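You operate a simulated robot arm through the tools that you are given. There is no shell and no other tool. Be economical: measure what you need, move in short steps, check, and stop when the job is done.

You run a simulated two-armed robot. Do the job below in one go: nothing can be reset, and whatever is moved stays where it is left.

TASK
Mix bottle JOB 43 by turning it over, then chill it on the fridge shelf till the screen shows COLD.
Fine: set the fridge dial to high and shut the door; the other small bottle and the blue-band bottle stay as they are. Set down upright: what you pick out.
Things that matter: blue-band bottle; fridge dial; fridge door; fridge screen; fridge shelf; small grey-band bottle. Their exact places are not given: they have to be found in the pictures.

The check looks at the end state, three seconds after you hand in, the way a careful person would. Anything else that was tipped, shoved, dropped, spilled or broken makes it a failure.

THE ROBOT
Two 7-joint arms with two-finger parallel grippers on one trunk, on a base that drives. Base frame: it is fixed to the floor where the robot stands at the start and does not move with it; the origin is under the middle of the robot, x ahead of it, y to its left, z up. Lengths are in mm, angles in degrees, forces in N, time in s.
The left shoulder is at the start at [70, 163, 1070], the right one opposite. With the tool pointing down near the work surface each hand reaches from about 100 to 820 mm from the robot's upright axis, wherever it stands, measured 20 degrees to its own side. Places, roughly: fridge dial [700, -200, 800]; fridge door [700, -200, 400]; fridge screen [700, -100, 800]; fridge shelf [1000, -100, 500]. Payload 3.43 kg a hand.
The tool frame of a hand sits at the grasp point between the pads (the TCP): z along the fingers, y along the line on which they close. The tips reach 34 mm beyond it. Largest opening 128 mm; finger width 24, thickness 12; the body of the gripper, 48 by 130 mm, starts 96 mm behind the TCP.
Orientation is told as [roll, pitch, yaw] about the base's x, y, z axes, in that order, counted from this pose: with the fingers straight down and closing along the base's y, the tool's x points along the base's -x, its y along +y and its z along -z.

THE INTERFACE
- The arms move only by the tool jog_arm. It takes "left_commands", "right_commands" or both (then of equal length, played together; a hand with none holds still); each is a list that holds one entry, the list of rows, each a list of 6 numbers: the shift along the tool's x, y, z in mm, then the turn, a rotation vector about the tool's x, y, z in degrees. In form: [[[x, y, z, rx, ry, rz], ...]]. A call has 1 to 12 rows; each row is the pose to reach, as a shift and turn from the pose commanded when the call began, along the tool's axes at that moment. "left_grip" and "right_grip" are, for a hand that has rows, the opening, from 0 (shut) to 1 (fully open), set as the call begins (left out, the last holds). Each row takes 0.2 s and may step no farther than 50 mm and 8.6 degrees from the row before; otherwise, or with a gripper value out of range, the whole call is refused. A pose out of reach is approached as far as the arm can. The call stops where the force on the tool passes 90 N (or 10 N more than at its start, if that is more) or the arm is blocked; 0.2 s more then pass. Each finger travels about 153 mm/s and halts on what it meets, pressing with about 41 N; the grip force reading is that of the motor and also rises with nothing between the fingers. The clock runs only during rows and for 0.2 s after the last one: add rows that repeat a pose to give the fingers time. The reply holds the time, the measured pose of the TCP, the force on the tool along the base axes, the opening and the grip force, in the units named above and with some noise, with the torque about the TCP (base axes, N m) and any sound that the robot's microphone picked up.
- Cameras (640 x 400 px; columns grow to the right, rows downward): "scene" is now at [141.5, 17.2, 1318.6]; the picture's right is [0.21, -0.98, 0.00], its down [-0.38, -0.08, -0.92] and it looks along [0.90, 0.20, -0.38] (base axes); focal length 214 px, centre (320, 200). "left" rides on the left gripper at [76, 11, -160] in its tool frame; the picture's right is [-0.15, 0.99, 0.00], its down [-0.88, -0.13, -0.46] and it looks along [-0.45, -0.07, 0.89] (tool axes); focal length 234 px, centre (320, 200). "right" rides on the right gripper at [76, -11, -160] in its tool frame; the picture's right is [0.15, 0.99, 0.00], its down [-0.88, 0.13, -0.46] and it looks along [-0.45, 0.07, 0.89] (tool axes); focal length 234 px, centre (320, 200).
- get_image(camera): a new picture of that camera. It takes no simulated time.
- lift_body(by): slides the trunk up (or, below 0, down) by that many mm; the arms and the scene camera ride with it, the base frame stays. It gives what a move gives, with no picture.
- drive_base(legs): drives the robot by 1 to 6 legs, each [ahead, left, turn to the left] in mm, mm and degrees, along the robot's own axes; the way and the turn of a leg run together, so that a leg with both is an arc; at most 1500 mm and 180 degrees a leg. The arms and the cameras ride along, it lands a little off, and it stops where it bumps. It gives what a move gives.
- turn_head(pan, tilt): turns the head with the scene camera to pan (to the left, within 86 degrees either way) and tilt (down, from -29 to 69), counted from straight ahead of the robot. It gives what a move gives.
- pixel_to_xyz(camera, pixels): for up to 12 pixels [column, row] of the newest picture of that camera ("zoom" is the newest enlarged one), the place [x, y, z] in the base frame of the surface seen there, good to about 2 mm. It takes no simulated time.
- enlarge(camera, box): a new picture of the part [left, top, right, bottom] of that camera's present view, enlarged. It takes no simulated time.
- finish_job(): hands the job in; it is judged then, once.

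Keep the steps short. Do not move on a guess: measure, check each grasp and each placing, and mend mistakes. In all there are 80 turns and 62 pictures (those below and enlarged ones count). Leave the grippers open and the arms clear of the work at the hand-in unless told otherwise, and finish with a single line.

The tools are called after "Emit:" by a JSON object that holds its "fn" and its "kwargs". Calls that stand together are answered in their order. jog_arm: Moves the arms, as the interface text tells. Its arguments: {"type":"object","properties":{"left_commands":{"type":"array","items":{"type":"array","items":{"type":"array","items":{"type":"number"}}}},"left_grip":{"type":"number"},"right_commands":{"type":"array","items":{"type":"array","items":{"type":"array","items":{"type":"number"}}}},"right_grip":{"type":"number"}},"required":[]} The other tools are called the same way: lift_body (by) slides the trunk up or down; drive_base (legs) drives the base; turn_head (pan, tilt) turns the head that bears the scene camera; get_image (camera) takes a picture; pixel_to_xyz (camera, pixels) gives the place of the surface under pixels of a picture; enlarge (camera, box) takes an enlarged picture of a part of a camera's view; finish_job () hands the job in.

At the start:

```text
clock: 0.0
left_ee_pos: [337.0, 398.1, 1238.0]
left_tool_rot: [0.0, 0.0, -0.1]
left_force: [-1.2, -0.4, -1.2]
left_ft_torque: [0.0, 0.01, 0.01]
left_opening: 128.3
left_finger_force: 0.0
right_ee_pos: [360.2, 12.7, 1254.0]
right_tool_rot: [0.0, 0.1, 0.0]
right_force: [0.2, 0.3, -0.3]
right_ft_torque: [0.01, -0.02, -0.03]
right_opening: 127.9
right_finger_force: 0.0
trunk travel left (down, up): [-550.0, 390.0]
robot x, y, heading: [-1.8, 1.3, 0.0]
head pan, tilt: [12.4, 22.6]
```

scene: 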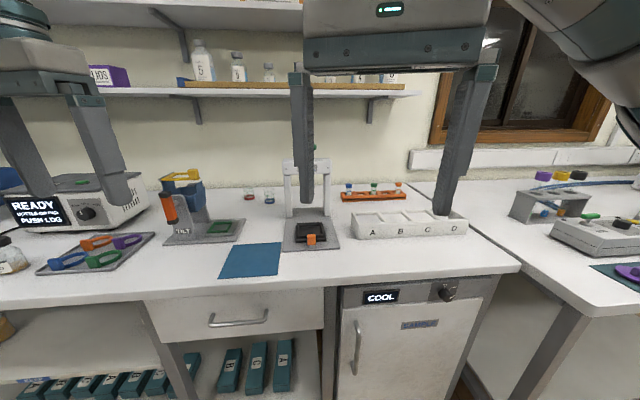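
right: 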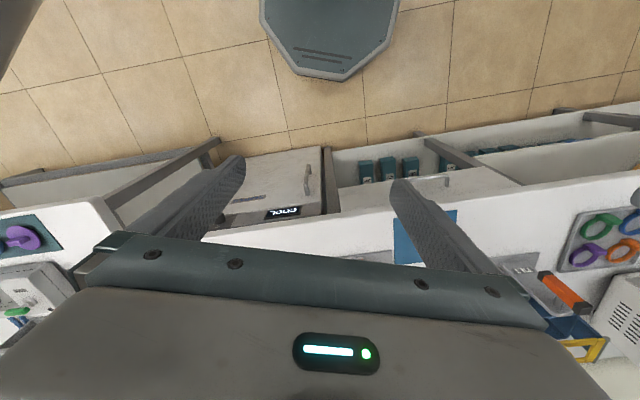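
left: 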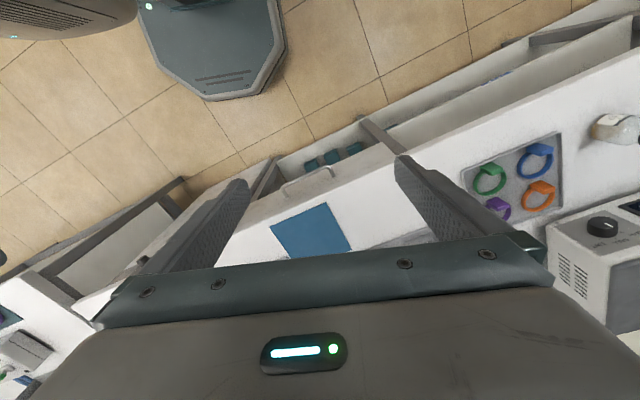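

I see a fridge with screen "COOL" at about (381,297), its dial at (447,292), and small bottles on the left bench at (10,255) and on the wall shelf. I'll turn the head left to look for the bottles.

Emit:
{"fn": "turn_head", "kwargs": {"pan": 50, "tilt": 30}}

Emit:
{"fn": "get_image", "kwargs": {"camera": "scene"}}

Emit:
{"fn": "turn_head", "kwargs": {"pan": -15, "tilt": 35}}

Emit:
{"fn": "get_image", "kwargs": {"camera": "scene"}}

```text
clock: 1.0
left_ee_pos: [337.4, 397.5, 1237.3]
left_tool_rot: [0.0, 0.0, 0.0]
left_force: [1.0, 0.0, -0.2]
left_ft_torque: [0.03, 0.03, -0.06]
left_opening: 128.1
left_finger_force: 0.1
right_ee_pos: [360.9, 11.4, 1253.2]
right_tool_rot: [0.0, 0.0, 0.1]
right_force: [-0.1, 0.0, -0.5]
right_ft_torque: [-0.02, -0.02, -0.02]
right_opening: 127.8
right_finger_force: 0.1
trunk travel left (down, up): [-550.0, 390.0]
robot x, y, heading: [-3.4, -0.8, 0.1]
head pan, tilt: [50.0, 30.0]
```

```text
58 pictures are left
```

scene: 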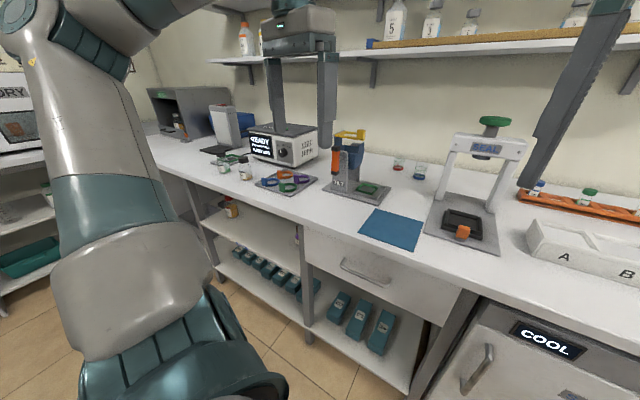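

```text
clock: 2.4
left_ee_pos: [335.7, 397.7, 1236.6]
left_tool_rot: [0.0, 0.1, 0.0]
left_force: [0.0, 0.0, -0.3]
left_ft_torque: [0.02, 0.06, -0.04]
left_opening: 128.0
left_finger_force: 0.1
right_ee_pos: [360.7, 13.2, 1253.6]
right_tool_rot: [0.0, 0.0, 0.0]
right_force: [-0.6, 0.1, -0.5]
right_ft_torque: [-0.03, 0.0, 0.04]
right_opening: 127.8
right_finger_force: 0.0
trunk travel left (down, up): [-550.0, 390.0]
robot x, y, heading: [-2.3, -1.9, 0.1]
head pan, tilt: [-15.0, 35.0]
```

```text
57 pictures are left
```

scene: 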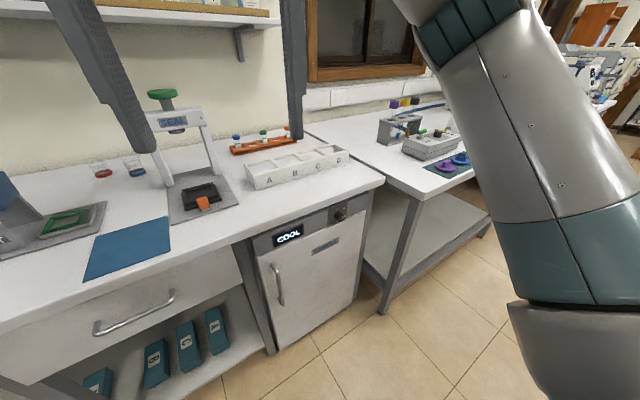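

On the left bench there are three small bottles at about (225,165)–(245,172). I'll turn back and enlarge them.

Emit:
{"fn": "turn_head", "kwargs": {"pan": 50, "tilt": 30}}

Emit:
{"fn": "enlarge", "kwargs": {"camera": "scene", "box": [190, 130, 290, 192]}}

Emit:
{"fn": "pixel_to_xyz", "kwargs": {"camera": "scene", "pixels": [[225, 168], [245, 172], [235, 160], [231, 210], [390, 165], [400, 230], [540, 338], [475, 370], [588, 195]]}}

```text
clock: 3.8
left_ee_pos: [336.3, 397.8, 1238.1]
left_tool_rot: [-0.1, 0.0, 0.0]
left_force: [-0.5, -0.2, 0.5]
left_ft_torque: [0.01, -0.04, 0.02]
left_opening: 128.1
left_finger_force: 0.1
right_ee_pos: [360.4, 14.1, 1252.2]
right_tool_rot: [0.0, 0.0, 0.0]
right_force: [0.9, -0.5, 0.0]
right_ft_torque: [-0.01, -0.04, 0.01]
right_opening: 128.0
right_finger_force: 0.1
trunk travel left (down, up): [-550.0, 390.0]
robot x, y, heading: [2.6, 0.7, 0.2]
head pan, tilt: [50.0, 30.0]
```

```text
6.40 times, centred on (240, 161) of scene
```

zoom: 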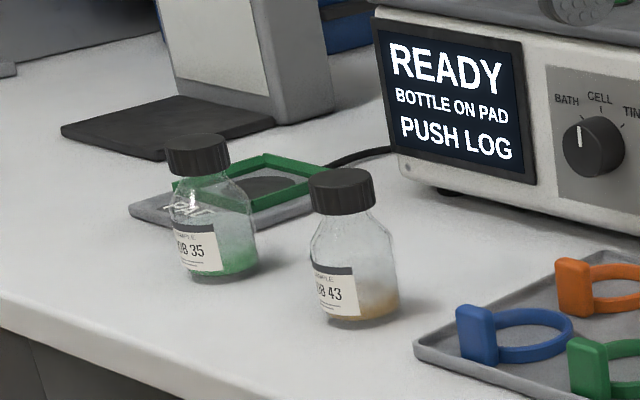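

```text
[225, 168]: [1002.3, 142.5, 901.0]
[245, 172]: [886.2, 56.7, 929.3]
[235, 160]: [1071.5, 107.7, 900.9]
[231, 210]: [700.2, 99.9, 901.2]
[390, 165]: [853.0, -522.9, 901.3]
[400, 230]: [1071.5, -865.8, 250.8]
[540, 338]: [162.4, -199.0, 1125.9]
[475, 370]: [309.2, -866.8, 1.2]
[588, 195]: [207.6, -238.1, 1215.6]
```

JOB 43 is the front-right bottle (cap at zoom (340,190), orange sediment) and JOB 35 is to its left. Next I'll measure both in the zoom.

Emit:
{"fn": "pixel_to_xyz", "kwargs": {"camera": "zoom", "pixels": [[340, 180], [340, 200], [355, 270], [352, 316], [310, 260], [398, 260], [197, 145], [215, 245], [225, 278], [250, 290], [340, 172], [500, 340]]}}

Emit:
{"fn": "get_image", "kwargs": {"camera": "scene"}}

Emit:
{"fn": "pixel_to_xyz", "kwargs": {"camera": "scene", "pixels": [[231, 210], [390, 230], [547, 342], [490, 345], [463, 388], [480, 300], [425, 380], [600, 250], [490, 150], [285, 150], [285, 40], [250, 55]]}}

```text
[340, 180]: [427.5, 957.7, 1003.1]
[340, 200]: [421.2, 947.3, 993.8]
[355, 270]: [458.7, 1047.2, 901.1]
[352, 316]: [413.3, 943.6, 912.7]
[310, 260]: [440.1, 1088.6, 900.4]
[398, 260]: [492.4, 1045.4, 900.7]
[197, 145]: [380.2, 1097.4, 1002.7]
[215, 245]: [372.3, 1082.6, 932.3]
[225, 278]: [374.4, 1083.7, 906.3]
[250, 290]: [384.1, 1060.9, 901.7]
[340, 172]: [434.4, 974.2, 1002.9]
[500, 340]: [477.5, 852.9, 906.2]
```

```text
55 pictures are left
```

scene: 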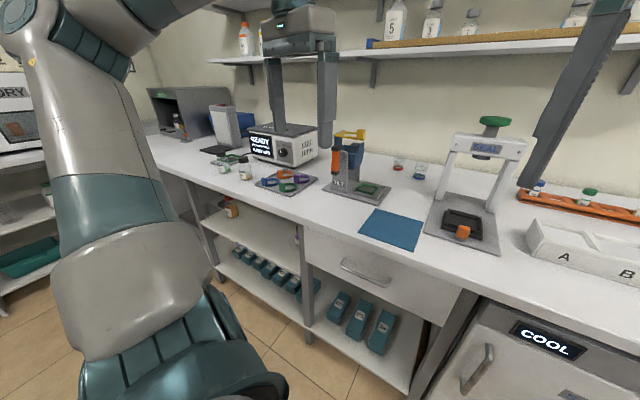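

```text
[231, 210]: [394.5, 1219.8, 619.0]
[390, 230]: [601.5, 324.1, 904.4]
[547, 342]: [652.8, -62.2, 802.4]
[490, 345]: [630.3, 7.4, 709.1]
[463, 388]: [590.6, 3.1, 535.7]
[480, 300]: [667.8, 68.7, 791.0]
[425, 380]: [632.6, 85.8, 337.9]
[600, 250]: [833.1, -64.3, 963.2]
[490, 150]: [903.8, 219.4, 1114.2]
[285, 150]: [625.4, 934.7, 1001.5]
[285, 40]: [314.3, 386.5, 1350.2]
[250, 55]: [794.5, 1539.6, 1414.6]
```

JOB 43 stands at about (430,963), cap top z≈1003, and the bench is at z≈901. The fridge handle is at about (600,5). I'll look straight at the fridge and measure it.

Emit:
{"fn": "turn_head", "kwargs": {"pan": -8, "tilt": 45}}

Emit:
{"fn": "get_image", "kwargs": {"camera": "scene"}}

```text
clock: 5.0
left_ee_pos: [337.7, 399.1, 1236.7]
left_tool_rot: [0.0, 0.0, 0.0]
left_force: [-0.2, -0.6, 0.3]
left_ft_torque: [-0.02, 0.0, -0.03]
left_opening: 127.9
left_finger_force: 0.0
right_ee_pos: [359.9, 12.7, 1254.1]
right_tool_rot: [-0.1, 0.0, 0.1]
right_force: [0.7, -0.3, 0.4]
right_ft_torque: [0.02, -0.01, 0.02]
right_opening: 127.9
right_finger_force: 0.0
trunk travel left (down, up): [-550.0, 390.0]
robot x, y, heading: [-3.5, 0.2, 0.1]
head pan, tilt: [-8.0, 45.0]
```

```text
54 pictures are left
```

scene: 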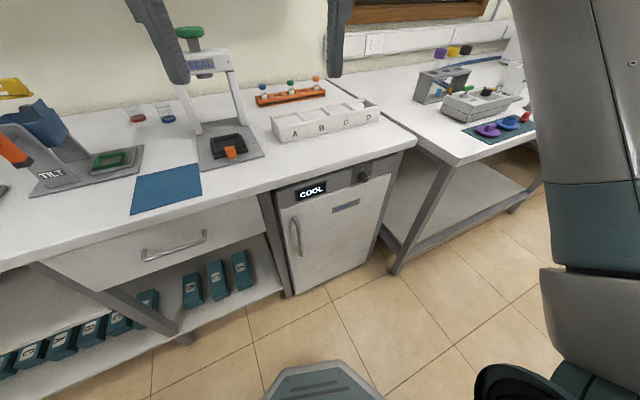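

Emit:
{"fn": "enlarge", "kwargs": {"camera": "scene", "box": [255, 140, 415, 300]}}

Emit:
{"fn": "pixel_to_xyz", "kwargs": {"camera": "scene", "pixels": [[310, 188], [363, 174], [292, 219], [300, 254], [297, 235], [283, 208], [392, 162], [294, 292], [368, 258], [275, 190], [400, 150], [345, 206]]}}

```text
2.50 times, centred on (335, 220) of scene
```

zoom: 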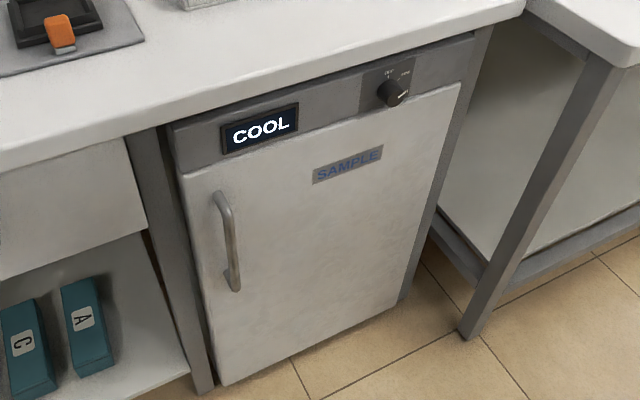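

```text
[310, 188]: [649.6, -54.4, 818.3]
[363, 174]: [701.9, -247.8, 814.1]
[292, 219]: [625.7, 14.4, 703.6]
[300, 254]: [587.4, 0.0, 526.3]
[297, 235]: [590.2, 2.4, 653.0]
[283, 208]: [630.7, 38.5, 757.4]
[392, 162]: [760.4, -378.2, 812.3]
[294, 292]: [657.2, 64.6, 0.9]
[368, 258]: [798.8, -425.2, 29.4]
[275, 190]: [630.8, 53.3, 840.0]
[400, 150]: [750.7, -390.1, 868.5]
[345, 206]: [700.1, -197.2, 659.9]
```

The fridge front runs from (631,45) to (760,-378), so it is turned about 17° left. The handle bar is at about (590,2), z 525–700, and the hinge is on the right. I'll turn the robot 17°, back off 150 mm and lower the trunk.

Emit:
{"fn": "drive_base", "kwargs": {"legs": [[0, 0, 17], [-150, 0, 0]]}}

Emit:
{"fn": "lift_body", "kwargs": {"by": -350}}

Emit:
{"fn": "turn_head", "kwargs": {"pan": -20, "tilt": 30}}

Emit:
{"fn": "get_image", "kwargs": {"camera": "scene"}}

```text
clock: 7.4
left_ee_pos: [66.0, 434.6, 1237.4]
left_tool_rot: [0.0, -0.1, 16.9]
left_force: [-0.7, 0.2, 0.1]
left_ft_torque: [0.01, -0.05, 0.02]
left_opening: 128.1
left_finger_force: 0.0
right_ee_pos: [200.7, 74.2, 1253.4]
right_tool_rot: [0.1, 0.0, 16.8]
right_force: [0.0, -0.6, 0.1]
right_ft_torque: [-0.01, -0.01, 0.01]
right_opening: 128.0
right_finger_force: 0.1
trunk travel left (down, up): [-550.0, 390.0]
robot x, y, heading: [-142.8, -44.3, 16.6]
head pan, tilt: [-8.0, 45.0]
```

```text
clock: 10.8
left_ee_pos: [64.8, 436.7, 887.1]
left_tool_rot: [0.0, 0.0, 16.8]
left_force: [0.5, -0.7, -0.1]
left_ft_torque: [-0.01, -0.01, 0.0]
left_opening: 128.0
left_finger_force: 0.0
right_ee_pos: [199.5, 73.9, 903.6]
right_tool_rot: [0.0, 0.0, 17.0]
right_force: [0.1, 0.3, -0.1]
right_ft_torque: [-0.02, 0.03, -0.01]
right_opening: 128.0
right_finger_force: 0.1
trunk travel left (down, up): [-200.0, 740.0]
robot x, y, heading: [-139.3, -44.2, 17.0]
head pan, tilt: [-8.0, 45.0]
```

```text
clock: 11.6
left_ee_pos: [65.4, 435.9, 887.2]
left_tool_rot: [-0.1, 0.0, 16.9]
left_force: [-0.5, 0.2, 0.0]
left_ft_torque: [-0.02, -0.02, 0.0]
left_opening: 128.0
left_finger_force: 0.2
right_ee_pos: [202.0, 73.4, 901.9]
right_tool_rot: [-0.1, 0.0, 16.9]
right_force: [0.0, 0.5, -0.3]
right_ft_torque: [0.02, -0.03, 0.03]
right_opening: 128.2
right_finger_force: 0.1
trunk travel left (down, up): [-200.0, 740.0]
robot x, y, heading: [-140.0, -42.1, 17.0]
head pan, tilt: [-20.0, 30.0]
```

```text
52 pictures are left
```

scene: 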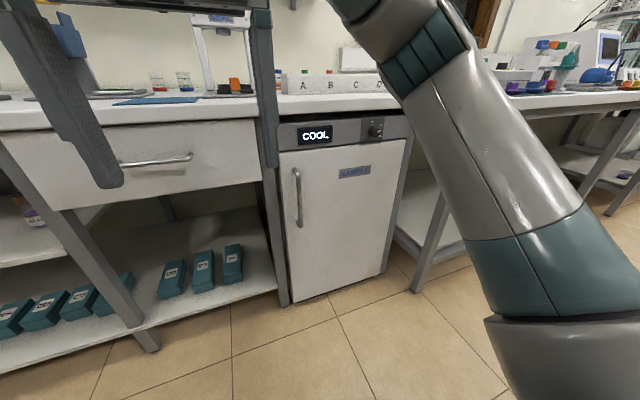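

The fridge is now square ahead. I'll measure the handle bar at (299,185–222), the dial at (376,128) and the door edges again.

Emit:
{"fn": "enlarge", "kwargs": {"camera": "scene", "box": [270, 100, 420, 240]}}

Emit:
{"fn": "pixel_to_xyz", "kwargs": {"camera": "scene", "pixels": [[298, 185], [299, 205], [297, 174], [300, 222], [376, 128], [284, 155], [405, 142], [282, 130], [290, 296], [380, 268], [411, 125]]}}

```text
2.86 times, centred on (345, 170) of scene
```

zoom: 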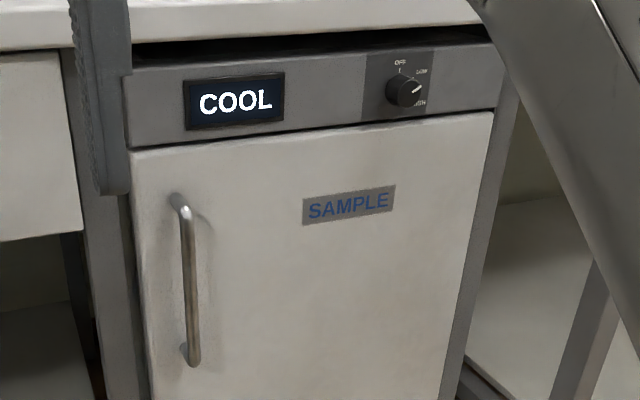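

```text
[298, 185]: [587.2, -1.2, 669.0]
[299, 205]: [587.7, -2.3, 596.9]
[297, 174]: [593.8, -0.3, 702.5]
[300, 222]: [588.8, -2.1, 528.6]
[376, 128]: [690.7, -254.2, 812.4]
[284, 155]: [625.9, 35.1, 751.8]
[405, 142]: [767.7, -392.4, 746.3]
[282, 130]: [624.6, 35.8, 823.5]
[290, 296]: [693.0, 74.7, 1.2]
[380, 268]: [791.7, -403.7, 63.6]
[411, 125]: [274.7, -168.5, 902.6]
```

The bar is at (588,-2), z 528–700. I'll bring the right hand to a pre-grasp 115 mm in front of it, turning the fingers to point forward, at z≈615.

Emit:
{"fn": "jog_arm", "kwargs": {"right_commands": [[[-19.4, -15.4, 23.9, 0, -7.5, 0], [-38.8, -30.8, 47.8, 0, -15, 0], [-58.2, -46.2, 71.7, 0, -22.5, 0], [-77.6, -61.6, 95.6, 0, -30, 0], [-97, -77, 119.5, 0, -37.5, 0], [-116.4, -92.4, 143.4, 0, -45, 0], [-135.8, -107.8, 167.3, 0, -52.5, 0], [-155.2, -123.2, 191.2, 0, -60, 0], [-174.6, -138.6, 215.1, 0, -67.5, 0], [-194, -154, 239, 0, -75, 0], [-213.4, -169.4, 262.9, 0, -82.5, 0], [-233, -185, 287, 0, -90, 0]]], "right_grip": 0.6}}

Emit:
{"fn": "get_image", "kwargs": {"camera": "scene"}}

```text
clock: 14.2
left_ee_pos: [65.5, 437.0, 886.4]
left_tool_rot: [0.0, 0.2, 17.0]
left_force: [-0.8, -0.2, -0.7]
left_ft_torque: [0.0, 0.06, 0.03]
left_opening: 128.2
left_finger_force: 0.1
right_ee_pos: [450.7, 12.6, 641.6]
right_tool_rot: [23.2, -89.4, -7.5]
right_force: [0.4, 0.4, -0.6]
right_ft_torque: [0.03, -0.09, -0.02]
right_opening: 76.8
right_finger_force: 0.1
right hand out of reach, approached as far as the arm can: row 8, 9, 10, 11, 12
trunk travel left (down, up): [-200.0, 740.0]
robot x, y, heading: [-144.3, -40.2, 16.6]
head pan, tilt: [-20.0, 30.0]
```

```text
50 pictures are left
```

scene: 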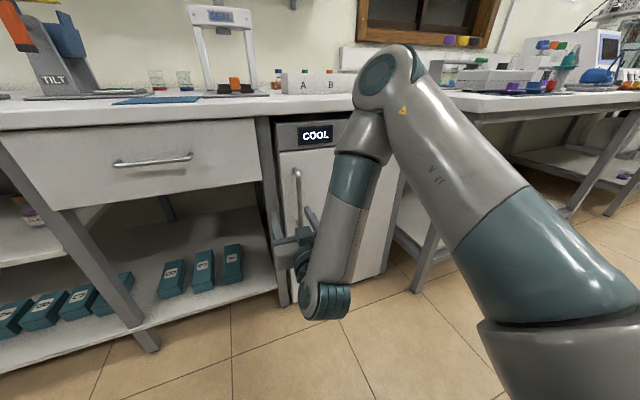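

The hand stopped about 50 mm short because the forearm folds too steeply. I'll lower the trunk 120 mm, back off 130 mm and see whether the pose is reached.

Emit:
{"fn": "drive_base", "kwargs": {"legs": [[-130, 0, 0]]}}

Emit:
{"fn": "lift_body", "kwargs": {"by": -120}}

Emit:
{"fn": "jog_arm", "kwargs": {"right_commands": [[[0, 0, 0, 0, 0, 0], [0, 0, 0, 0, 0, 0]]]}}

```text
clock: 15.4
left_ee_pos: [-62.7, 396.5, 887.7]
left_tool_rot: [0.1, 0.0, 16.9]
left_force: [-0.2, 0.2, 0.5]
left_ft_torque: [-0.02, 0.0, -0.01]
left_opening: 128.0
left_finger_force: 0.0
right_ee_pos: [323.5, -27.5, 642.3]
right_tool_rot: [2.5, -89.5, 13.2]
right_force: [-0.2, 1.1, 0.3]
right_ft_torque: [-0.02, 0.02, -0.02]
right_opening: 76.8
right_finger_force: 0.0
trunk travel left (down, up): [-200.0, 740.0]
robot x, y, heading: [-270.2, -80.7, 17.0]
head pan, tilt: [-20.0, 30.0]
```

```text
clock: 16.9
left_ee_pos: [-62.0, 397.1, 767.4]
left_tool_rot: [0.0, 0.0, 17.1]
left_force: [0.5, 0.2, 0.8]
left_ft_torque: [0.02, 0.02, 0.0]
left_opening: 128.2
left_finger_force: 0.2
right_ee_pos: [323.9, -27.4, 520.7]
right_tool_rot: [2.7, -89.4, 13.0]
right_force: [0.5, 1.2, 0.2]
right_ft_torque: [0.0, 0.01, -0.01]
right_opening: 76.8
right_finger_force: 0.0
trunk travel left (down, up): [-80.0, 860.0]
robot x, y, heading: [-266.0, -80.1, 16.9]
head pan, tilt: [-20.0, 30.0]
```

```text
clock: 17.5
left_ee_pos: [-62.4, 397.6, 767.0]
left_tool_rot: [0.0, 0.0, 17.0]
left_force: [-0.9, -0.5, -0.2]
left_ft_torque: [0.0, -0.03, -0.03]
left_opening: 128.1
left_finger_force: 0.1
right_ee_pos: [323.7, -27.2, 519.2]
right_tool_rot: [2.4, -89.5, 13.3]
right_force: [-0.2, 0.3, -0.8]
right_ft_torque: [0.05, -0.01, 0.01]
right_opening: 76.9
right_finger_force: 0.1
trunk travel left (down, up): [-80.0, 860.0]
robot x, y, heading: [-269.4, -81.7, 17.0]
head pan, tilt: [-20.0, 30.0]
```

The hand is horizontal at (324,-27,519). Next I'll raise it 96 mm, shift 53 mm right and go 146 mm ahead to the pre-grasp.

Emit:
{"fn": "jog_arm", "kwargs": {"right_commands": [[[-24, -13, 36, 0, 0, 0], [-48, -26, 73, 0, 0, 0], [-72, -40, 110, 0, 0, 0], [-96, -53, 146, 0, 0, 0], [-96, -53, 146, 0, 0, 0]]]}}

Emit:
{"fn": "get_image", "kwargs": {"camera": "right"}}

```text
clock: 18.7
left_ee_pos: [-61.2, 396.8, 767.0]
left_tool_rot: [0.0, 0.1, 16.9]
left_force: [-0.9, 0.9, -1.4]
left_ft_torque: [0.01, 0.0, -0.01]
left_opening: 128.0
left_finger_force: 0.0
right_ee_pos: [472.4, -21.0, 630.5]
right_tool_rot: [0.6, -88.6, 14.0]
right_force: [0.2, 0.4, -1.3]
right_ft_torque: [0.02, 0.0, 0.05]
right_opening: 76.8
right_finger_force: 0.0
right hand out of reach, approached as far as the arm can: row 1, 2, 3, 4, 5
trunk travel left (down, up): [-80.0, 860.0]
robot x, y, heading: [-268.8, -83.7, 17.1]
head pan, tilt: [-20.0, 30.0]
```

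```text
49 pictures are left
```

right: 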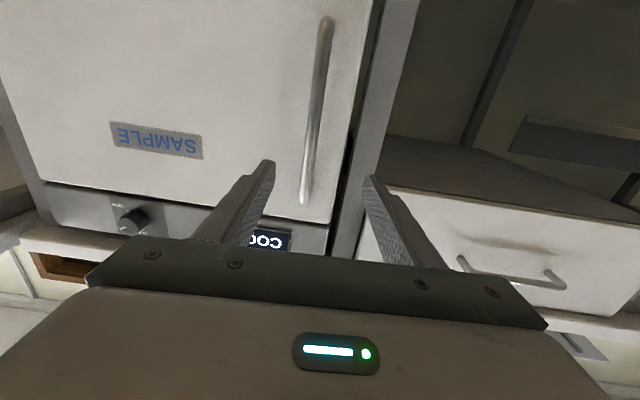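

The bar lies between the open fingers, about 122 mm ahead and 10 mm to the right. I'll advance along the fingers.

Emit:
{"fn": "jog_arm", "kwargs": {"right_commands": [[[4, -5, 40, 0, 0, 0], [8, -10, 80, 0, 0, 0], [10, -10, 120, 0, 0, 0], [10, -10, 120, 0, 0, 0]]]}}

Emit:
{"fn": "get_image", "kwargs": {"camera": "right"}}

```text
clock: 19.7
left_ee_pos: [-60.8, 397.1, 766.9]
left_tool_rot: [0.0, 0.0, 17.0]
left_force: [0.6, 0.3, 0.6]
left_ft_torque: [0.02, -0.03, -0.02]
left_opening: 128.2
left_finger_force: 0.1
right_ee_pos: [585.0, 20.4, 631.7]
right_tool_rot: [-0.2, -88.3, 14.8]
right_force: [0.7, 0.9, -1.2]
right_ft_torque: [-0.03, 0.0, -0.03]
right_opening: 77.0
right_finger_force: 0.0
right hand out of reach, approached as far as the arm can: row 1, 2, 3, 4
trunk travel left (down, up): [-80.0, 860.0]
robot x, y, heading: [-267.6, -79.1, 16.9]
head pan, tilt: [-20.0, 30.0]
```

```text
48 pictures are left
```

right: 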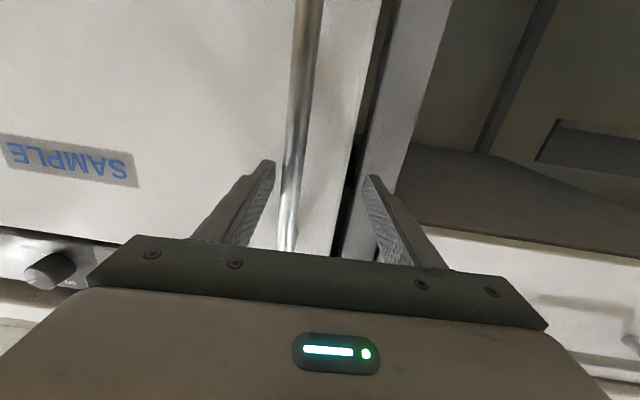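

The bar is inside the opening but near the left-of-picture finger. I'll shift 22 mm to the right (tool −y).

Emit:
{"fn": "jog_arm", "kwargs": {"right_commands": [[[0, -22, 0, 0, 0, 0], [0, -22, 0, 0, 0, 0]]]}}

```text
clock: 20.3
left_ee_pos: [-61.9, 398.1, 766.1]
left_tool_rot: [0.0, 0.0, 17.0]
left_force: [-0.2, -0.6, 0.1]
left_ft_torque: [0.03, 0.0, 0.01]
left_opening: 128.0
left_finger_force: 0.1
right_ee_pos: [585.3, 12.8, 647.3]
right_tool_rot: [-0.5, -88.4, 15.1]
right_force: [0.3, 0.8, -0.5]
right_ft_torque: [-0.01, -0.03, -0.03]
right_opening: 77.0
right_finger_force: 0.0
right hand out of reach, approached as far as the arm can: row 1, 2
trunk travel left (down, up): [-80.0, 860.0]
robot x, y, heading: [-269.9, -82.3, 16.9]
head pan, tilt: [-20.0, 30.0]
```

The wrist is at its limit when fully level. I'll tip the fingers about 15° downward (fine for a vertical bar) and shift sideways again.

Emit:
{"fn": "jog_arm", "kwargs": {"right_commands": [[[0, -5, 0, 0, 8, 0], [0, -12, 3, 0, 15, 0], [0, -15, 5, 0, 15, 0]]]}}

```text
clock: 21.1
left_ee_pos: [-62.3, 398.0, 766.8]
left_tool_rot: [0.0, -0.1, 17.0]
left_force: [-0.5, 0.7, -0.5]
left_ft_torque: [0.01, -0.02, 0.03]
left_opening: 127.8
left_finger_force: 0.1
right_ee_pos: [594.0, -0.2, 648.0]
right_tool_rot: [0.1, -74.2, 15.6]
right_force: [-0.1, -0.4, 0.2]
right_ft_torque: [0.02, -0.02, 0.01]
right_opening: 76.8
right_finger_force: 0.0
trunk travel left (down, up): [-80.0, 860.0]
robot x, y, heading: [-264.5, -79.4, 16.8]
head pan, tilt: [-20.0, 30.0]
```

That worked: the TCP is at (594,0,648), on the bar. I'll close the gripper.

Emit:
{"fn": "jog_arm", "kwargs": {"right_commands": [[[0, 0, 0, 0, 0, 0], [0, 0, 0, 0, 0, 0], [0, 0, 0, 0, 0, 0], [0, 0, 0, 0, 0, 0]]], "right_grip": 0}}

Emit:
{"fn": "get_image", "kwargs": {"camera": "right"}}

```text
clock: 22.1
left_ee_pos: [-61.6, 396.9, 766.7]
left_tool_rot: [0.0, 0.1, 17.0]
left_force: [0.1, 0.4, 0.2]
left_ft_torque: [-0.02, 0.01, 0.02]
left_opening: 128.1
left_finger_force: 0.1
right_ee_pos: [594.9, -1.5, 647.1]
right_tool_rot: [-0.1, -74.4, 15.8]
right_force: [-1.9, 5.3, 0.5]
right_ft_torque: [-0.2, 0.64, 0.02]
right_opening: 15.8
right_finger_force: 45.1
trunk travel left (down, up): [-80.0, 860.0]
robot x, y, heading: [-270.3, -81.5, 16.9]
head pan, tilt: [-20.0, 30.0]
```

```text
47 pictures are left
```

right: 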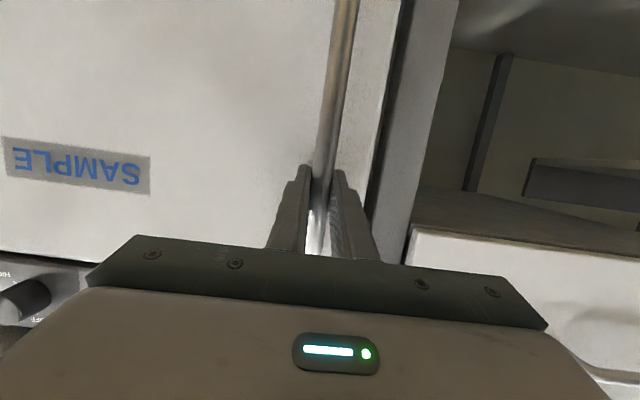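

The bar is gripped (opening 15.8 mm). I'll pull the door open along its arc, first about 10°.

Emit:
{"fn": "jog_arm", "kwargs": {"right_commands": [[[4.9, -3, -17, -1.2, 0, -0.3], [9.7, -6, -34.7, -2.4, 0, -0.7], [14.5, -10, -52, -3.6, 0, -1], [19.2, -15, -68.4, -4.8, 0, -1.35], [19.2, -15, -68.4, -4.8, 0, -1.35]]]}}

Emit:
{"fn": "get_image", "kwargs": {"camera": "scene"}}

```text
clock: 23.3
left_ee_pos: [-62.6, 398.4, 768.1]
left_tool_rot: [0.0, 0.0, 16.9]
left_force: [0.8, -0.2, -0.1]
left_ft_torque: [-0.02, 0.03, -0.01]
left_opening: 127.9
left_finger_force: 0.1
right_ee_pos: [529.9, -36.9, 648.6]
right_tool_rot: [0.1, -74.5, 20.5]
right_force: [1.0, -2.5, 0.6]
right_ft_torque: [-0.16, 0.11, -0.04]
right_opening: 15.6
right_finger_force: 44.5
trunk travel left (down, up): [-80.0, 860.0]
robot x, y, heading: [-269.6, -83.5, 16.6]
head pan, tilt: [-20.0, 30.0]
```

```text
46 pictures are left
```

scene: 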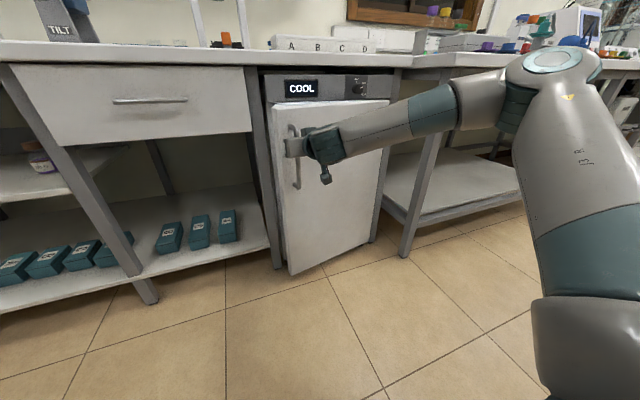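

The door is open about 10° with little force. I'll carry on along the arc to about 50°.

Emit:
{"fn": "jog_arm", "kwargs": {"right_commands": [[[9.3, -10, -33.3, -2.9, 0, -0.8], [18.2, -23.5, -65.8, -5.8, 0, -1.6], [27, -40, -97.3, -8.7, 0, -2.4], [35.2, -58, -127, -11.6, 0, -3.2], [43, -80, -155.4, -14.4, 0, -4], [50.4, -104, -181.7, -17.3, 0, -4.8], [57, -130, -205, -20.2, 0, -5.6], [63, -159, -227, -23.1, 0, -6.4], [63, -159, -227, -23.1, 0, -6.4]]]}}

Emit:
{"fn": "get_image", "kwargs": {"camera": "scene"}}

```text
clock: 25.3
left_ee_pos: [-64.2, 397.3, 768.7]
left_tool_rot: [0.0, -0.1, 17.0]
left_force: [0.8, -0.6, 0.3]
left_ft_torque: [-0.01, 0.0, -0.03]
left_opening: 128.1
left_finger_force: 0.0
right_ee_pos: [365.0, -266.5, 647.8]
right_tool_rot: [0.0, -74.4, 44.7]
right_force: [-25.0, 9.0, -5.2]
right_ft_torque: [0.18, -0.52, 0.25]
right_opening: 15.7
right_finger_force: 44.9
trunk travel left (down, up): [-80.0, 860.0]
robot x, y, heading: [-267.9, -85.0, 16.9]
head pan, tilt: [-20.0, 30.0]
```

```text
45 pictures are left
```

scene: 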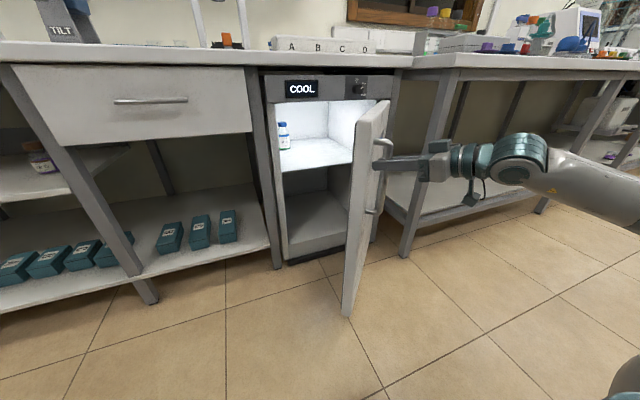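

The door is about 50° open, with a bright shelf and the blue-band bottle at about (283,135) on its left. I'll carry on to about 85°.

Emit:
{"fn": "jog_arm", "kwargs": {"right_commands": [[[8.3, -18.7, -30, -1.9, 0, -0.5], [16, -39.7, -57.9, -3.9, 0, -1.1], [23.2, -65.2, -83.8, -5.8, 0, -1.6], [29.9, -91.6, -107.9, -7.7, 0, -2.1], [35.9, -119.4, -129.4, -9.6, 0, -2.7], [41.3, -149.5, -148.9, -11.6, 0, -3.2], [45.8, -182.4, -165.3, -13.5, 0, -3.7], [45.8, -182.4, -165.3, -13.5, 0, -3.7]]]}}

Emit:
{"fn": "get_image", "kwargs": {"camera": "scene"}}

```text
clock: 26.1
left_ee_pos: [-65.1, 397.4, 766.3]
left_tool_rot: [-0.1, -0.3, 16.8]
left_force: [-0.7, 0.1, -0.7]
left_ft_torque: [-0.05, -0.07, 0.01]
left_opening: 128.1
left_finger_force: 0.0
right_ee_pos: [349.5, -345.7, 584.5]
right_tool_rot: [5.0, -64.9, 37.8]
right_force: [-23.5, 1.4, 23.1]
right_ft_torque: [-0.21, -1.52, 0.14]
right_opening: 16.7
right_finger_force: 45.3
right hand out of reach, approached as far as the arm can: row 2, 3
trunk travel left (down, up): [-80.0, 860.0]
robot x, y, heading: [-268.8, -83.0, 17.0]
head pan, tilt: [-20.0, 30.0]
stopped in row 3 (right hand): the force on the tool passed its limit (the readings are from after the stop); the commanded pose is now the measured one
```

```text
44 pictures are left
```

scene: 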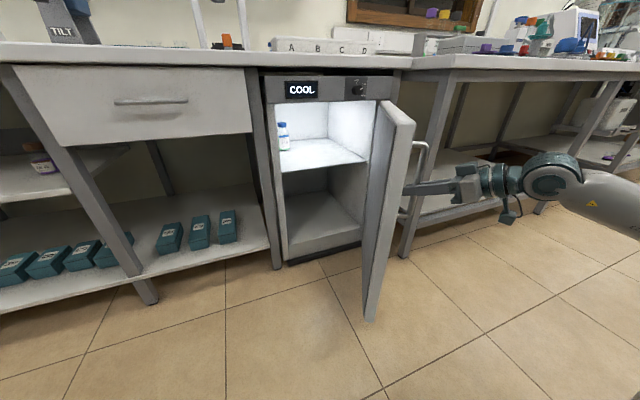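

The arm reached its limit with the door about 60° open and slid down the bar. I'll release, back off, and then push the door wider from its inner side.

Emit:
{"fn": "jog_arm", "kwargs": {"right_commands": [[[0, 0, 0, 0, 0, 0], [0, 0, 0, 0, 0, 0], [0, 0, -40, 0, 0, 0], [0, 0, -80, 0, 0, 0], [0, 0, -120, 0, 0, 0], [0, 0, -150, 0, 0, 0]]], "right_grip": 0.6}}

Emit:
{"fn": "get_image", "kwargs": {"camera": "scene"}}

Emit:
{"fn": "pixel_to_xyz", "kwargs": {"camera": "scene", "pixels": [[412, 125], [370, 310], [283, 135], [283, 147], [325, 155], [283, 168], [365, 160], [330, 120], [360, 88], [392, 105]]}}

```text
clock: 27.5
left_ee_pos: [-61.7, 397.4, 767.5]
left_tool_rot: [0.0, -0.1, 16.9]
left_force: [0.9, -0.7, 0.5]
left_ft_torque: [0.0, 0.01, -0.01]
left_opening: 128.0
left_finger_force: 0.0
right_ee_pos: [245.5, -429.5, 646.7]
right_tool_rot: [6.3, -64.0, 36.2]
right_force: [-1.1, 0.1, 1.4]
right_ft_torque: [-0.07, 0.08, -0.03]
right_opening: 76.8
right_finger_force: 0.0
right hand out of reach, approached as far as the arm can: row 3, 4, 5, 6
trunk travel left (down, up): [-80.0, 860.0]
robot x, y, heading: [-264.1, -81.8, 17.1]
head pan, tilt: [-20.0, 30.0]
```

```text
43 pictures are left
```

scene: 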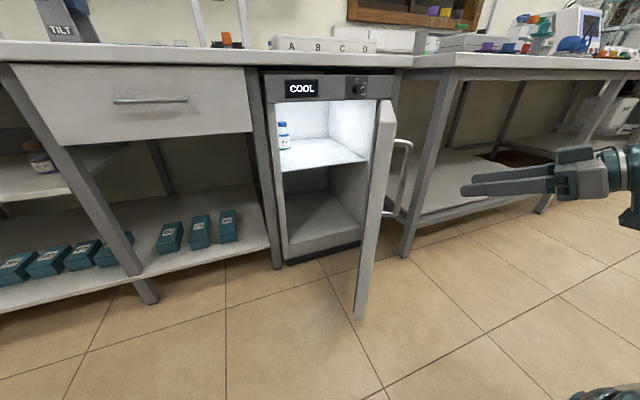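

```text
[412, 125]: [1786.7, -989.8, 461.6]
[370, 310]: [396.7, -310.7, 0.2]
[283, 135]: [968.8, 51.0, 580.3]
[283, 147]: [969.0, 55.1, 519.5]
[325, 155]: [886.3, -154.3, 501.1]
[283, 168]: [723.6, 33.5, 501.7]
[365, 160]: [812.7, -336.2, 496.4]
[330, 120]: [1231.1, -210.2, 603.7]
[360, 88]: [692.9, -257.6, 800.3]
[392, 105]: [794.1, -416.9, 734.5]
```

The shelf is at z≈501 and the blue-band bottle is at (969,53). I'll close the right hand and bring it round to the left of the door's free edge.

Emit:
{"fn": "jog_arm", "kwargs": {"right_commands": [[[-9, 41, 18, 4.7, -0.2, 2.3], [-18, 83, 36, 9.4, -0.5, 4.5], [-26, 124, 55, 14, -0.7, 6.8], [-35, 166, 73, 18.7, -1, 9], [-44, 207, 91, 23.4, -1.2, 11.3], [-44, 207, 91, 23.4, -1.2, 11.3]]], "right_grip": 0}}

Emit:
{"fn": "get_image", "kwargs": {"camera": "scene"}}

```text
clock: 28.9
left_ee_pos: [-62.0, 396.3, 767.4]
left_tool_rot: [0.0, -0.1, 16.9]
left_force: [-0.1, 0.1, 0.8]
left_ft_torque: [0.02, -0.03, 0.0]
left_opening: 127.9
left_finger_force: 0.0
right_ee_pos: [253.3, -206.0, 749.9]
right_tool_rot: [6.1, -64.1, 10.5]
right_force: [-0.5, -0.4, 0.4]
right_ft_torque: [0.0, 0.01, -0.02]
right_opening: 0.1
right_finger_force: 32.8
right hand out of reach, approached as far as the arm can: row 2, 3, 4, 5, 6
trunk travel left (down, up): [-80.0, 860.0]
robot x, y, heading: [-271.2, -82.2, 16.8]
head pan, tilt: [-20.0, 30.0]
```

```text
42 pictures are left
```

scene: 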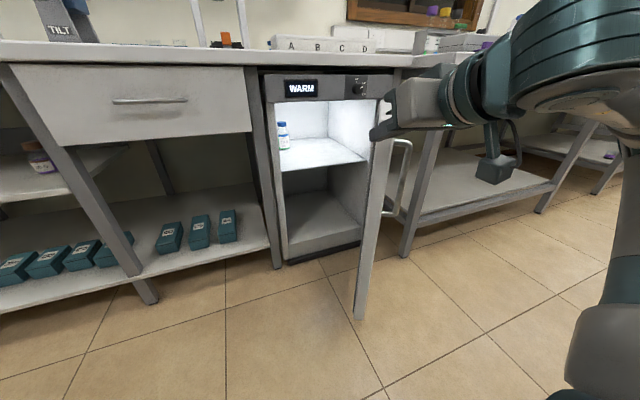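

The screen now reads WARM because the door is open. The hand is left of the door edge, so I'll move it forward and down inside the door's swing.

Emit:
{"fn": "jog_arm", "kwargs": {"right_commands": [[[4, 12, 43, 0, 0, 0], [8, 24, 87, 0, 0, 0], [12, 30, 131, 0, 0, 0], [15, 30, 174, 0, 0, 0], [15, 30, 174, 0, 0, 0]]]}}

Emit:
{"fn": "get_image", "kwargs": {"camera": "scene"}}

```text
clock: 30.1
left_ee_pos: [-61.7, 395.6, 767.5]
left_tool_rot: [0.1, 0.1, 17.0]
left_force: [0.8, -0.4, -0.8]
left_ft_torque: [-0.01, 0.03, 0.02]
left_opening: 128.3
left_finger_force: 0.0
right_ee_pos: [388.8, -127.1, 659.5]
right_tool_rot: [6.0, -64.3, 10.6]
right_force: [0.9, 0.6, 0.5]
right_ft_torque: [0.0, 0.0, 0.01]
right_opening: 0.1
right_finger_force: 33.1
trunk travel left (down, up): [-80.0, 860.0]
robot x, y, heading: [-270.9, -80.0, 17.0]
head pan, tilt: [-20.0, 30.0]
```

```text
41 pictures are left
```

scene: 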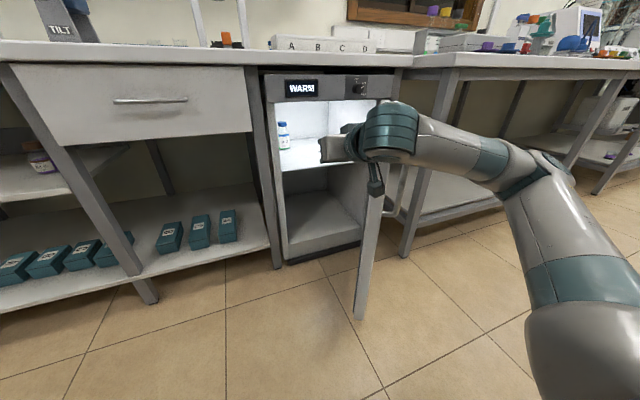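

Clear of the door. I'll now push to the right, about 270 mm.

Emit:
{"fn": "jog_arm", "kwargs": {"right_commands": [[[0, -40, 0, 0, 0, 0], [0, -80, 0, 0, 0, 0], [0, -115, 0, 0, 0, 0], [0, -150, 0, 0, 0, 0], [0, -180, 0, 0, 0, 0], [0, -210, 0, 0, 0, 0], [0, -240, 0, 0, 0, 0], [0, -270, 0, 0, 0, 0]]]}}

Emit:
{"fn": "get_image", "kwargs": {"camera": "scene"}}

```text
clock: 30.5
left_ee_pos: [-66.1, 398.8, 767.2]
left_tool_rot: [-0.1, -0.1, 17.0]
left_force: [0.2, 1.2, 0.6]
left_ft_torque: [-0.03, 0.02, -0.02]
left_opening: 128.3
left_finger_force: 0.0
right_ee_pos: [383.1, -145.1, 660.6]
right_tool_rot: [5.6, -64.3, 12.7]
right_force: [-26.7, 9.7, 10.3]
right_ft_torque: [-1.34, -1.13, -2.81]
right_opening: 0.2
right_finger_force: 33.0
trunk travel left (down, up): [-80.0, 860.0]
robot x, y, heading: [-269.0, -79.3, 17.0]
head pan, tilt: [-20.0, 30.0]
stopped in row 2 (right hand): the force on the tool passed its limit (the readings are from after the stop); the commanded pose is now the measured one
```

```text
40 pictures are left
```

scene: 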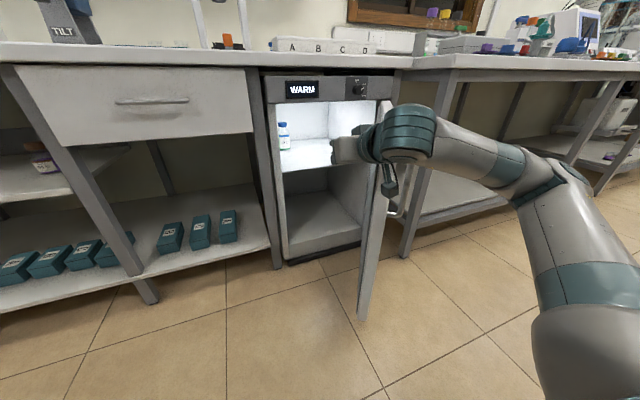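

It stopped on a quick contact between the hand's body and the door edge. I'll draw back so the fingers meet the edge, and push more slowly.

Emit:
{"fn": "jog_arm", "kwargs": {"right_commands": [[[13, 12, -27, 0, 0, 0], [26, 10, -54, 0, 0, 0], [26, -15, -54, 0, 0, 0], [29, -38, -60, 0, 0, 0], [32, -60, -67, 0, 0, 0], [35, -80, -73, 0, 0, 0], [38, -100, -79, 0, 0, 0], [41, -120, -86, 0, 0, 0], [44, -140, -92, 0, 0, 0], [47, -160, -98, 0, 0, 0], [50, -180, -104, 0, 0, 0], [52, -200, -108, 0, 0, 0]]]}}

Emit:
{"fn": "get_image", "kwargs": {"camera": "scene"}}

```text
clock: 33.1
left_ee_pos: [-63.9, 397.6, 766.7]
left_tool_rot: [0.0, -0.1, 16.9]
left_force: [0.7, 0.1, 0.0]
left_ft_torque: [0.01, 0.03, 0.0]
left_opening: 128.2
left_finger_force: 0.0
right_ee_pos: [331.3, -376.6, 647.4]
right_tool_rot: [5.9, -64.0, 12.1]
right_force: [-0.9, -0.4, -0.2]
right_ft_torque: [0.03, -0.01, 0.02]
right_opening: 0.1
right_finger_force: 32.3
trunk travel left (down, up): [-80.0, 860.0]
robot x, y, heading: [-269.0, -84.0, 16.9]
head pan, tilt: [-20.0, 30.0]
```

```text
39 pictures are left
```

scene: 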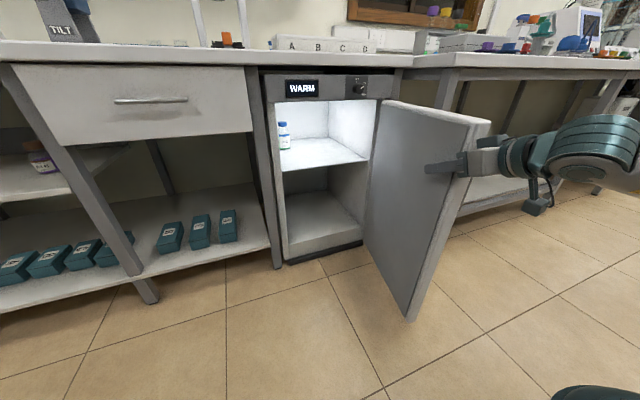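

The door is now open about 90°. I'll draw the right hand back and up, raise the trunk, and look left along the bench before driving.

Emit:
{"fn": "jog_arm", "kwargs": {"right_commands": [[[10, 25, -40, 0, 0, 0], [10, 60, -75, 0, 0, 0], [0, 100, -100, 0, 0, 0], [-10, 145, -110, 0, 0, 0], [-20, 190, -110, 0, 0, 0]]]}}

Emit:
{"fn": "lift_body", "kwargs": {"by": 350}}

Emit:
{"fn": "turn_head", "kwargs": {"pan": 50, "tilt": 35}}

Emit:
{"fn": "get_image", "kwargs": {"camera": "scene"}}

```text
clock: 34.3
left_ee_pos: [-64.3, 398.6, 765.6]
left_tool_rot: [0.0, 0.1, 17.1]
left_force: [-0.1, 0.8, 0.2]
left_ft_torque: [-0.03, 0.02, -0.01]
left_opening: 128.1
left_finger_force: 0.1
right_ee_pos: [215.8, -220.4, 771.5]
right_tool_rot: [5.8, -63.7, 12.2]
right_force: [0.1, -0.2, -0.2]
right_ft_torque: [0.02, 0.0, 0.01]
right_opening: 0.2
right_finger_force: 32.6
right hand out of reach, approached as far as the arm can: row 1, 2, 3, 4, 5
trunk travel left (down, up): [-80.0, 860.0]
robot x, y, heading: [-270.8, -81.0, 16.9]
head pan, tilt: [-20.0, 30.0]
```

```text
clock: 37.8
left_ee_pos: [-63.0, 398.0, 1116.7]
left_tool_rot: [0.0, 0.1, 17.0]
left_force: [0.1, -0.3, 0.2]
left_ft_torque: [-0.02, 0.02, 0.0]
left_opening: 127.9
left_finger_force: 0.1
right_ee_pos: [214.0, -221.6, 1121.8]
right_tool_rot: [5.9, -63.9, 12.2]
right_force: [-0.3, 0.3, -0.4]
right_ft_torque: [-0.01, 0.0, 0.01]
right_opening: 0.0
right_finger_force: 32.6
trunk travel left (down, up): [-430.0, 510.0]
robot x, y, heading: [-269.4, -82.4, 17.0]
head pan, tilt: [-20.0, 30.0]
```

```text
clock: 39.2
left_ee_pos: [-63.1, 397.6, 1117.6]
left_tool_rot: [0.0, 0.0, 17.0]
left_force: [-0.2, -0.9, 0.1]
left_ft_torque: [0.02, -0.01, 0.01]
left_opening: 128.0
left_finger_force: 0.0
right_ee_pos: [215.8, -222.0, 1121.5]
right_tool_rot: [5.9, -63.9, 12.1]
right_force: [-0.1, 0.4, 1.0]
right_ft_torque: [0.04, -0.01, -0.01]
right_opening: 0.0
right_finger_force: 32.4
trunk travel left (down, up): [-430.0, 510.0]
robot x, y, heading: [-270.5, -82.1, 16.9]
head pan, tilt: [50.0, 35.0]
```

```text
38 pictures are left
```

scene: 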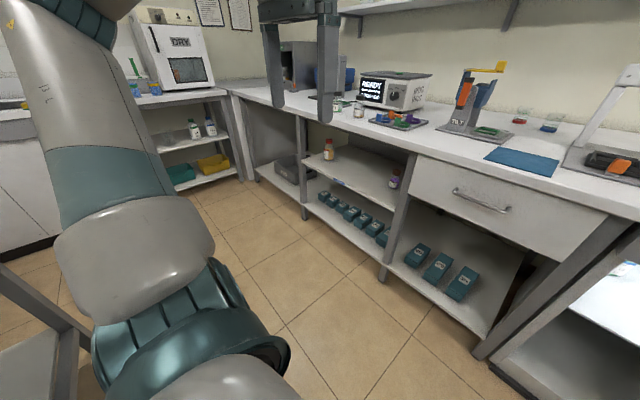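

The floor is open to the left. I'll measure the side furniture and the bench edge for clearance.

Emit:
{"fn": "pixel_to_xyz", "kwargs": {"camera": "scene", "pixels": [[240, 178], [225, 92], [85, 355], [30, 275], [20, 240], [358, 110], [338, 105], [340, 120], [400, 152], [330, 250], [15, 130], [380, 118]]}}

```text
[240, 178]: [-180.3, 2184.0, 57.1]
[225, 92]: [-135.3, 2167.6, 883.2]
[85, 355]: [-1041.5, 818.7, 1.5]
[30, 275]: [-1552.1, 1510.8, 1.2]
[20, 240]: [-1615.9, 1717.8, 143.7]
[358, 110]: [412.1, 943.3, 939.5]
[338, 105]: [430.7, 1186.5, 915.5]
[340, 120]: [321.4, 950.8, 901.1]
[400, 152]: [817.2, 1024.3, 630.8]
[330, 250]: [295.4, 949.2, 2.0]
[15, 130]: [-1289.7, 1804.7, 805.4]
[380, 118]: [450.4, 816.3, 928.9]
```

Clear. I'll drive left 955 mm, then ahead 190 mm, to stand in front of JOB 43.

Emit:
{"fn": "drive_base", "kwargs": {"legs": [[0, 955, 0], [190, 0, 0]]}}

Emit:
{"fn": "turn_head", "kwargs": {"pan": -10, "tilt": 30}}

Emit:
{"fn": "get_image", "kwargs": {"camera": "scene"}}

```text
clock: 45.3
left_ee_pos: [-156.2, 1364.4, 1116.4]
left_tool_rot: [-0.1, 0.2, 16.7]
left_force: [0.9, 0.4, 0.5]
left_ft_torque: [-0.05, -0.01, -0.01]
left_opening: 128.1
left_finger_force: 0.0
right_ee_pos: [118.0, 740.8, 1121.5]
right_tool_rot: [5.8, -63.8, 11.9]
right_force: [0.2, 0.3, -0.2]
right_ft_torque: [0.0, -0.01, 0.01]
right_opening: 0.0
right_finger_force: 33.0
trunk travel left (down, up): [-430.0, 510.0]
robot x, y, heading: [-367.9, 882.2, 16.9]
head pan, tilt: [50.0, 35.0]
```

```text
clock: 46.6
left_ee_pos: [-156.6, 1362.4, 1116.8]
left_tool_rot: [0.0, 0.0, 16.7]
left_force: [0.3, 0.0, 0.3]
left_ft_torque: [0.01, 0.0, 0.02]
left_opening: 128.1
left_finger_force: 0.1
right_ee_pos: [116.8, 741.3, 1121.3]
right_tool_rot: [5.9, -63.8, 12.0]
right_force: [0.3, 0.5, 0.5]
right_ft_torque: [0.01, -0.02, 0.03]
right_opening: 0.0
right_finger_force: 33.4
trunk travel left (down, up): [-430.0, 510.0]
robot x, y, heading: [-363.0, 883.0, 16.9]
head pan, tilt: [-10.0, 30.0]
```

```text
37 pictures are left
```

scene: 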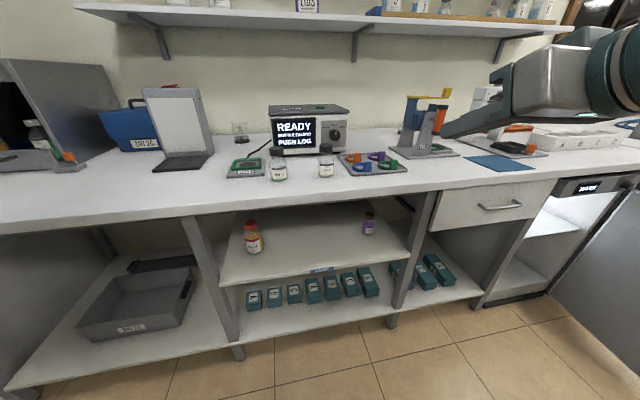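

JOB 43 is at about (326,162) and JOB 35 at about (278,168). I'll enlarge to confirm the labels and measure.

Emit:
{"fn": "enlarge", "kwargs": {"camera": "scene", "box": [250, 130, 362, 200]}}

Emit:
{"fn": "pixel_to_xyz", "kwargs": {"camera": "zoom", "pixels": [[433, 95], [433, 115], [405, 200], [460, 200], [433, 200], [433, 250], [415, 110], [452, 110], [160, 140], [160, 200], [130, 230], [195, 230]]}}

```text
5.71 times, centred on (306, 165) of scene
```

zoom: 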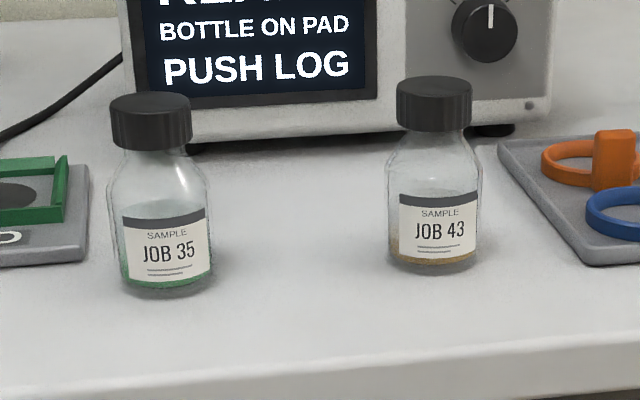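

```text
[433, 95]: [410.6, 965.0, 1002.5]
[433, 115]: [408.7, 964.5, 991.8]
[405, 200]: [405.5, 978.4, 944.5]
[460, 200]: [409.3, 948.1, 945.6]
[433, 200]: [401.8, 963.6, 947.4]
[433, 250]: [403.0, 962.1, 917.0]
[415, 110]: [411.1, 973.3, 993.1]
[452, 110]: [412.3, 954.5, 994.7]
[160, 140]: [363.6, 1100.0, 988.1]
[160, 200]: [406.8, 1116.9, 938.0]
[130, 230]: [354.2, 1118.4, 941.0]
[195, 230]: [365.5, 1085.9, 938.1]
```

The labels are confirmed. JOB 43's centre is about (427,969), 52 mm wide. I'll bring the open right hand to a pre-grasp 115 mm in front of it at z≈960, correcting a small roll.

Emit:
{"fn": "jog_arm", "kwargs": {"right_commands": [[[4, 15, 37, 0, 0, -0.4], [8, 30, 74, 0, 0, -0.8], [13, 45, 111, 0, 0, -1.2], [17, 60, 148, 0, 0, -1.6], [21, 75, 185, 0, 0, -2], [25, 90, 222, 0, 0, -2.4], [30, 105, 259, 0, 0, -2.7], [34, 120, 296, 0, 0, -2.9], [34, 120, 296, 0, 0, -2.9]]], "right_grip": 0.7}}

Emit:
{"fn": "get_image", "kwargs": {"camera": "right"}}

```text
clock: 48.6
left_ee_pos: [-159.4, 1361.2, 1117.2]
left_tool_rot: [-0.1, 0.0, 16.7]
left_force: [-0.1, -1.0, 0.3]
left_ft_torque: [-0.01, -0.04, 0.0]
left_opening: 128.0
left_finger_force: 0.1
right_ee_pos: [320.5, 938.2, 968.2]
right_tool_rot: [-0.1, -64.1, 18.5]
right_force: [-0.4, -0.5, -0.5]
right_ft_torque: [0.01, 0.02, 0.01]
right_opening: 89.8
right_finger_force: 0.1
trunk travel left (down, up): [-430.0, 510.0]
robot x, y, heading: [-365.4, 885.1, 16.7]
head pan, tilt: [-10.0, 30.0]
```

```text
35 pictures are left
```

right: 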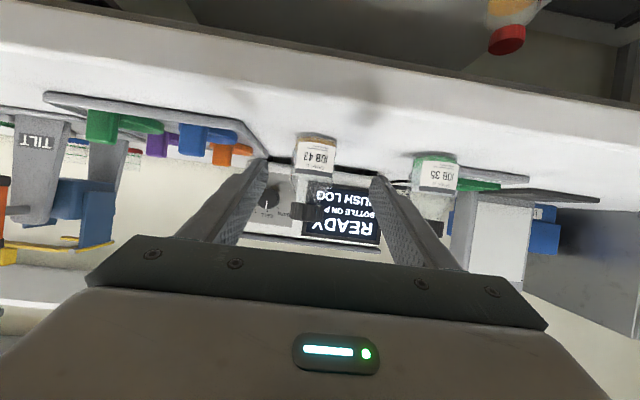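

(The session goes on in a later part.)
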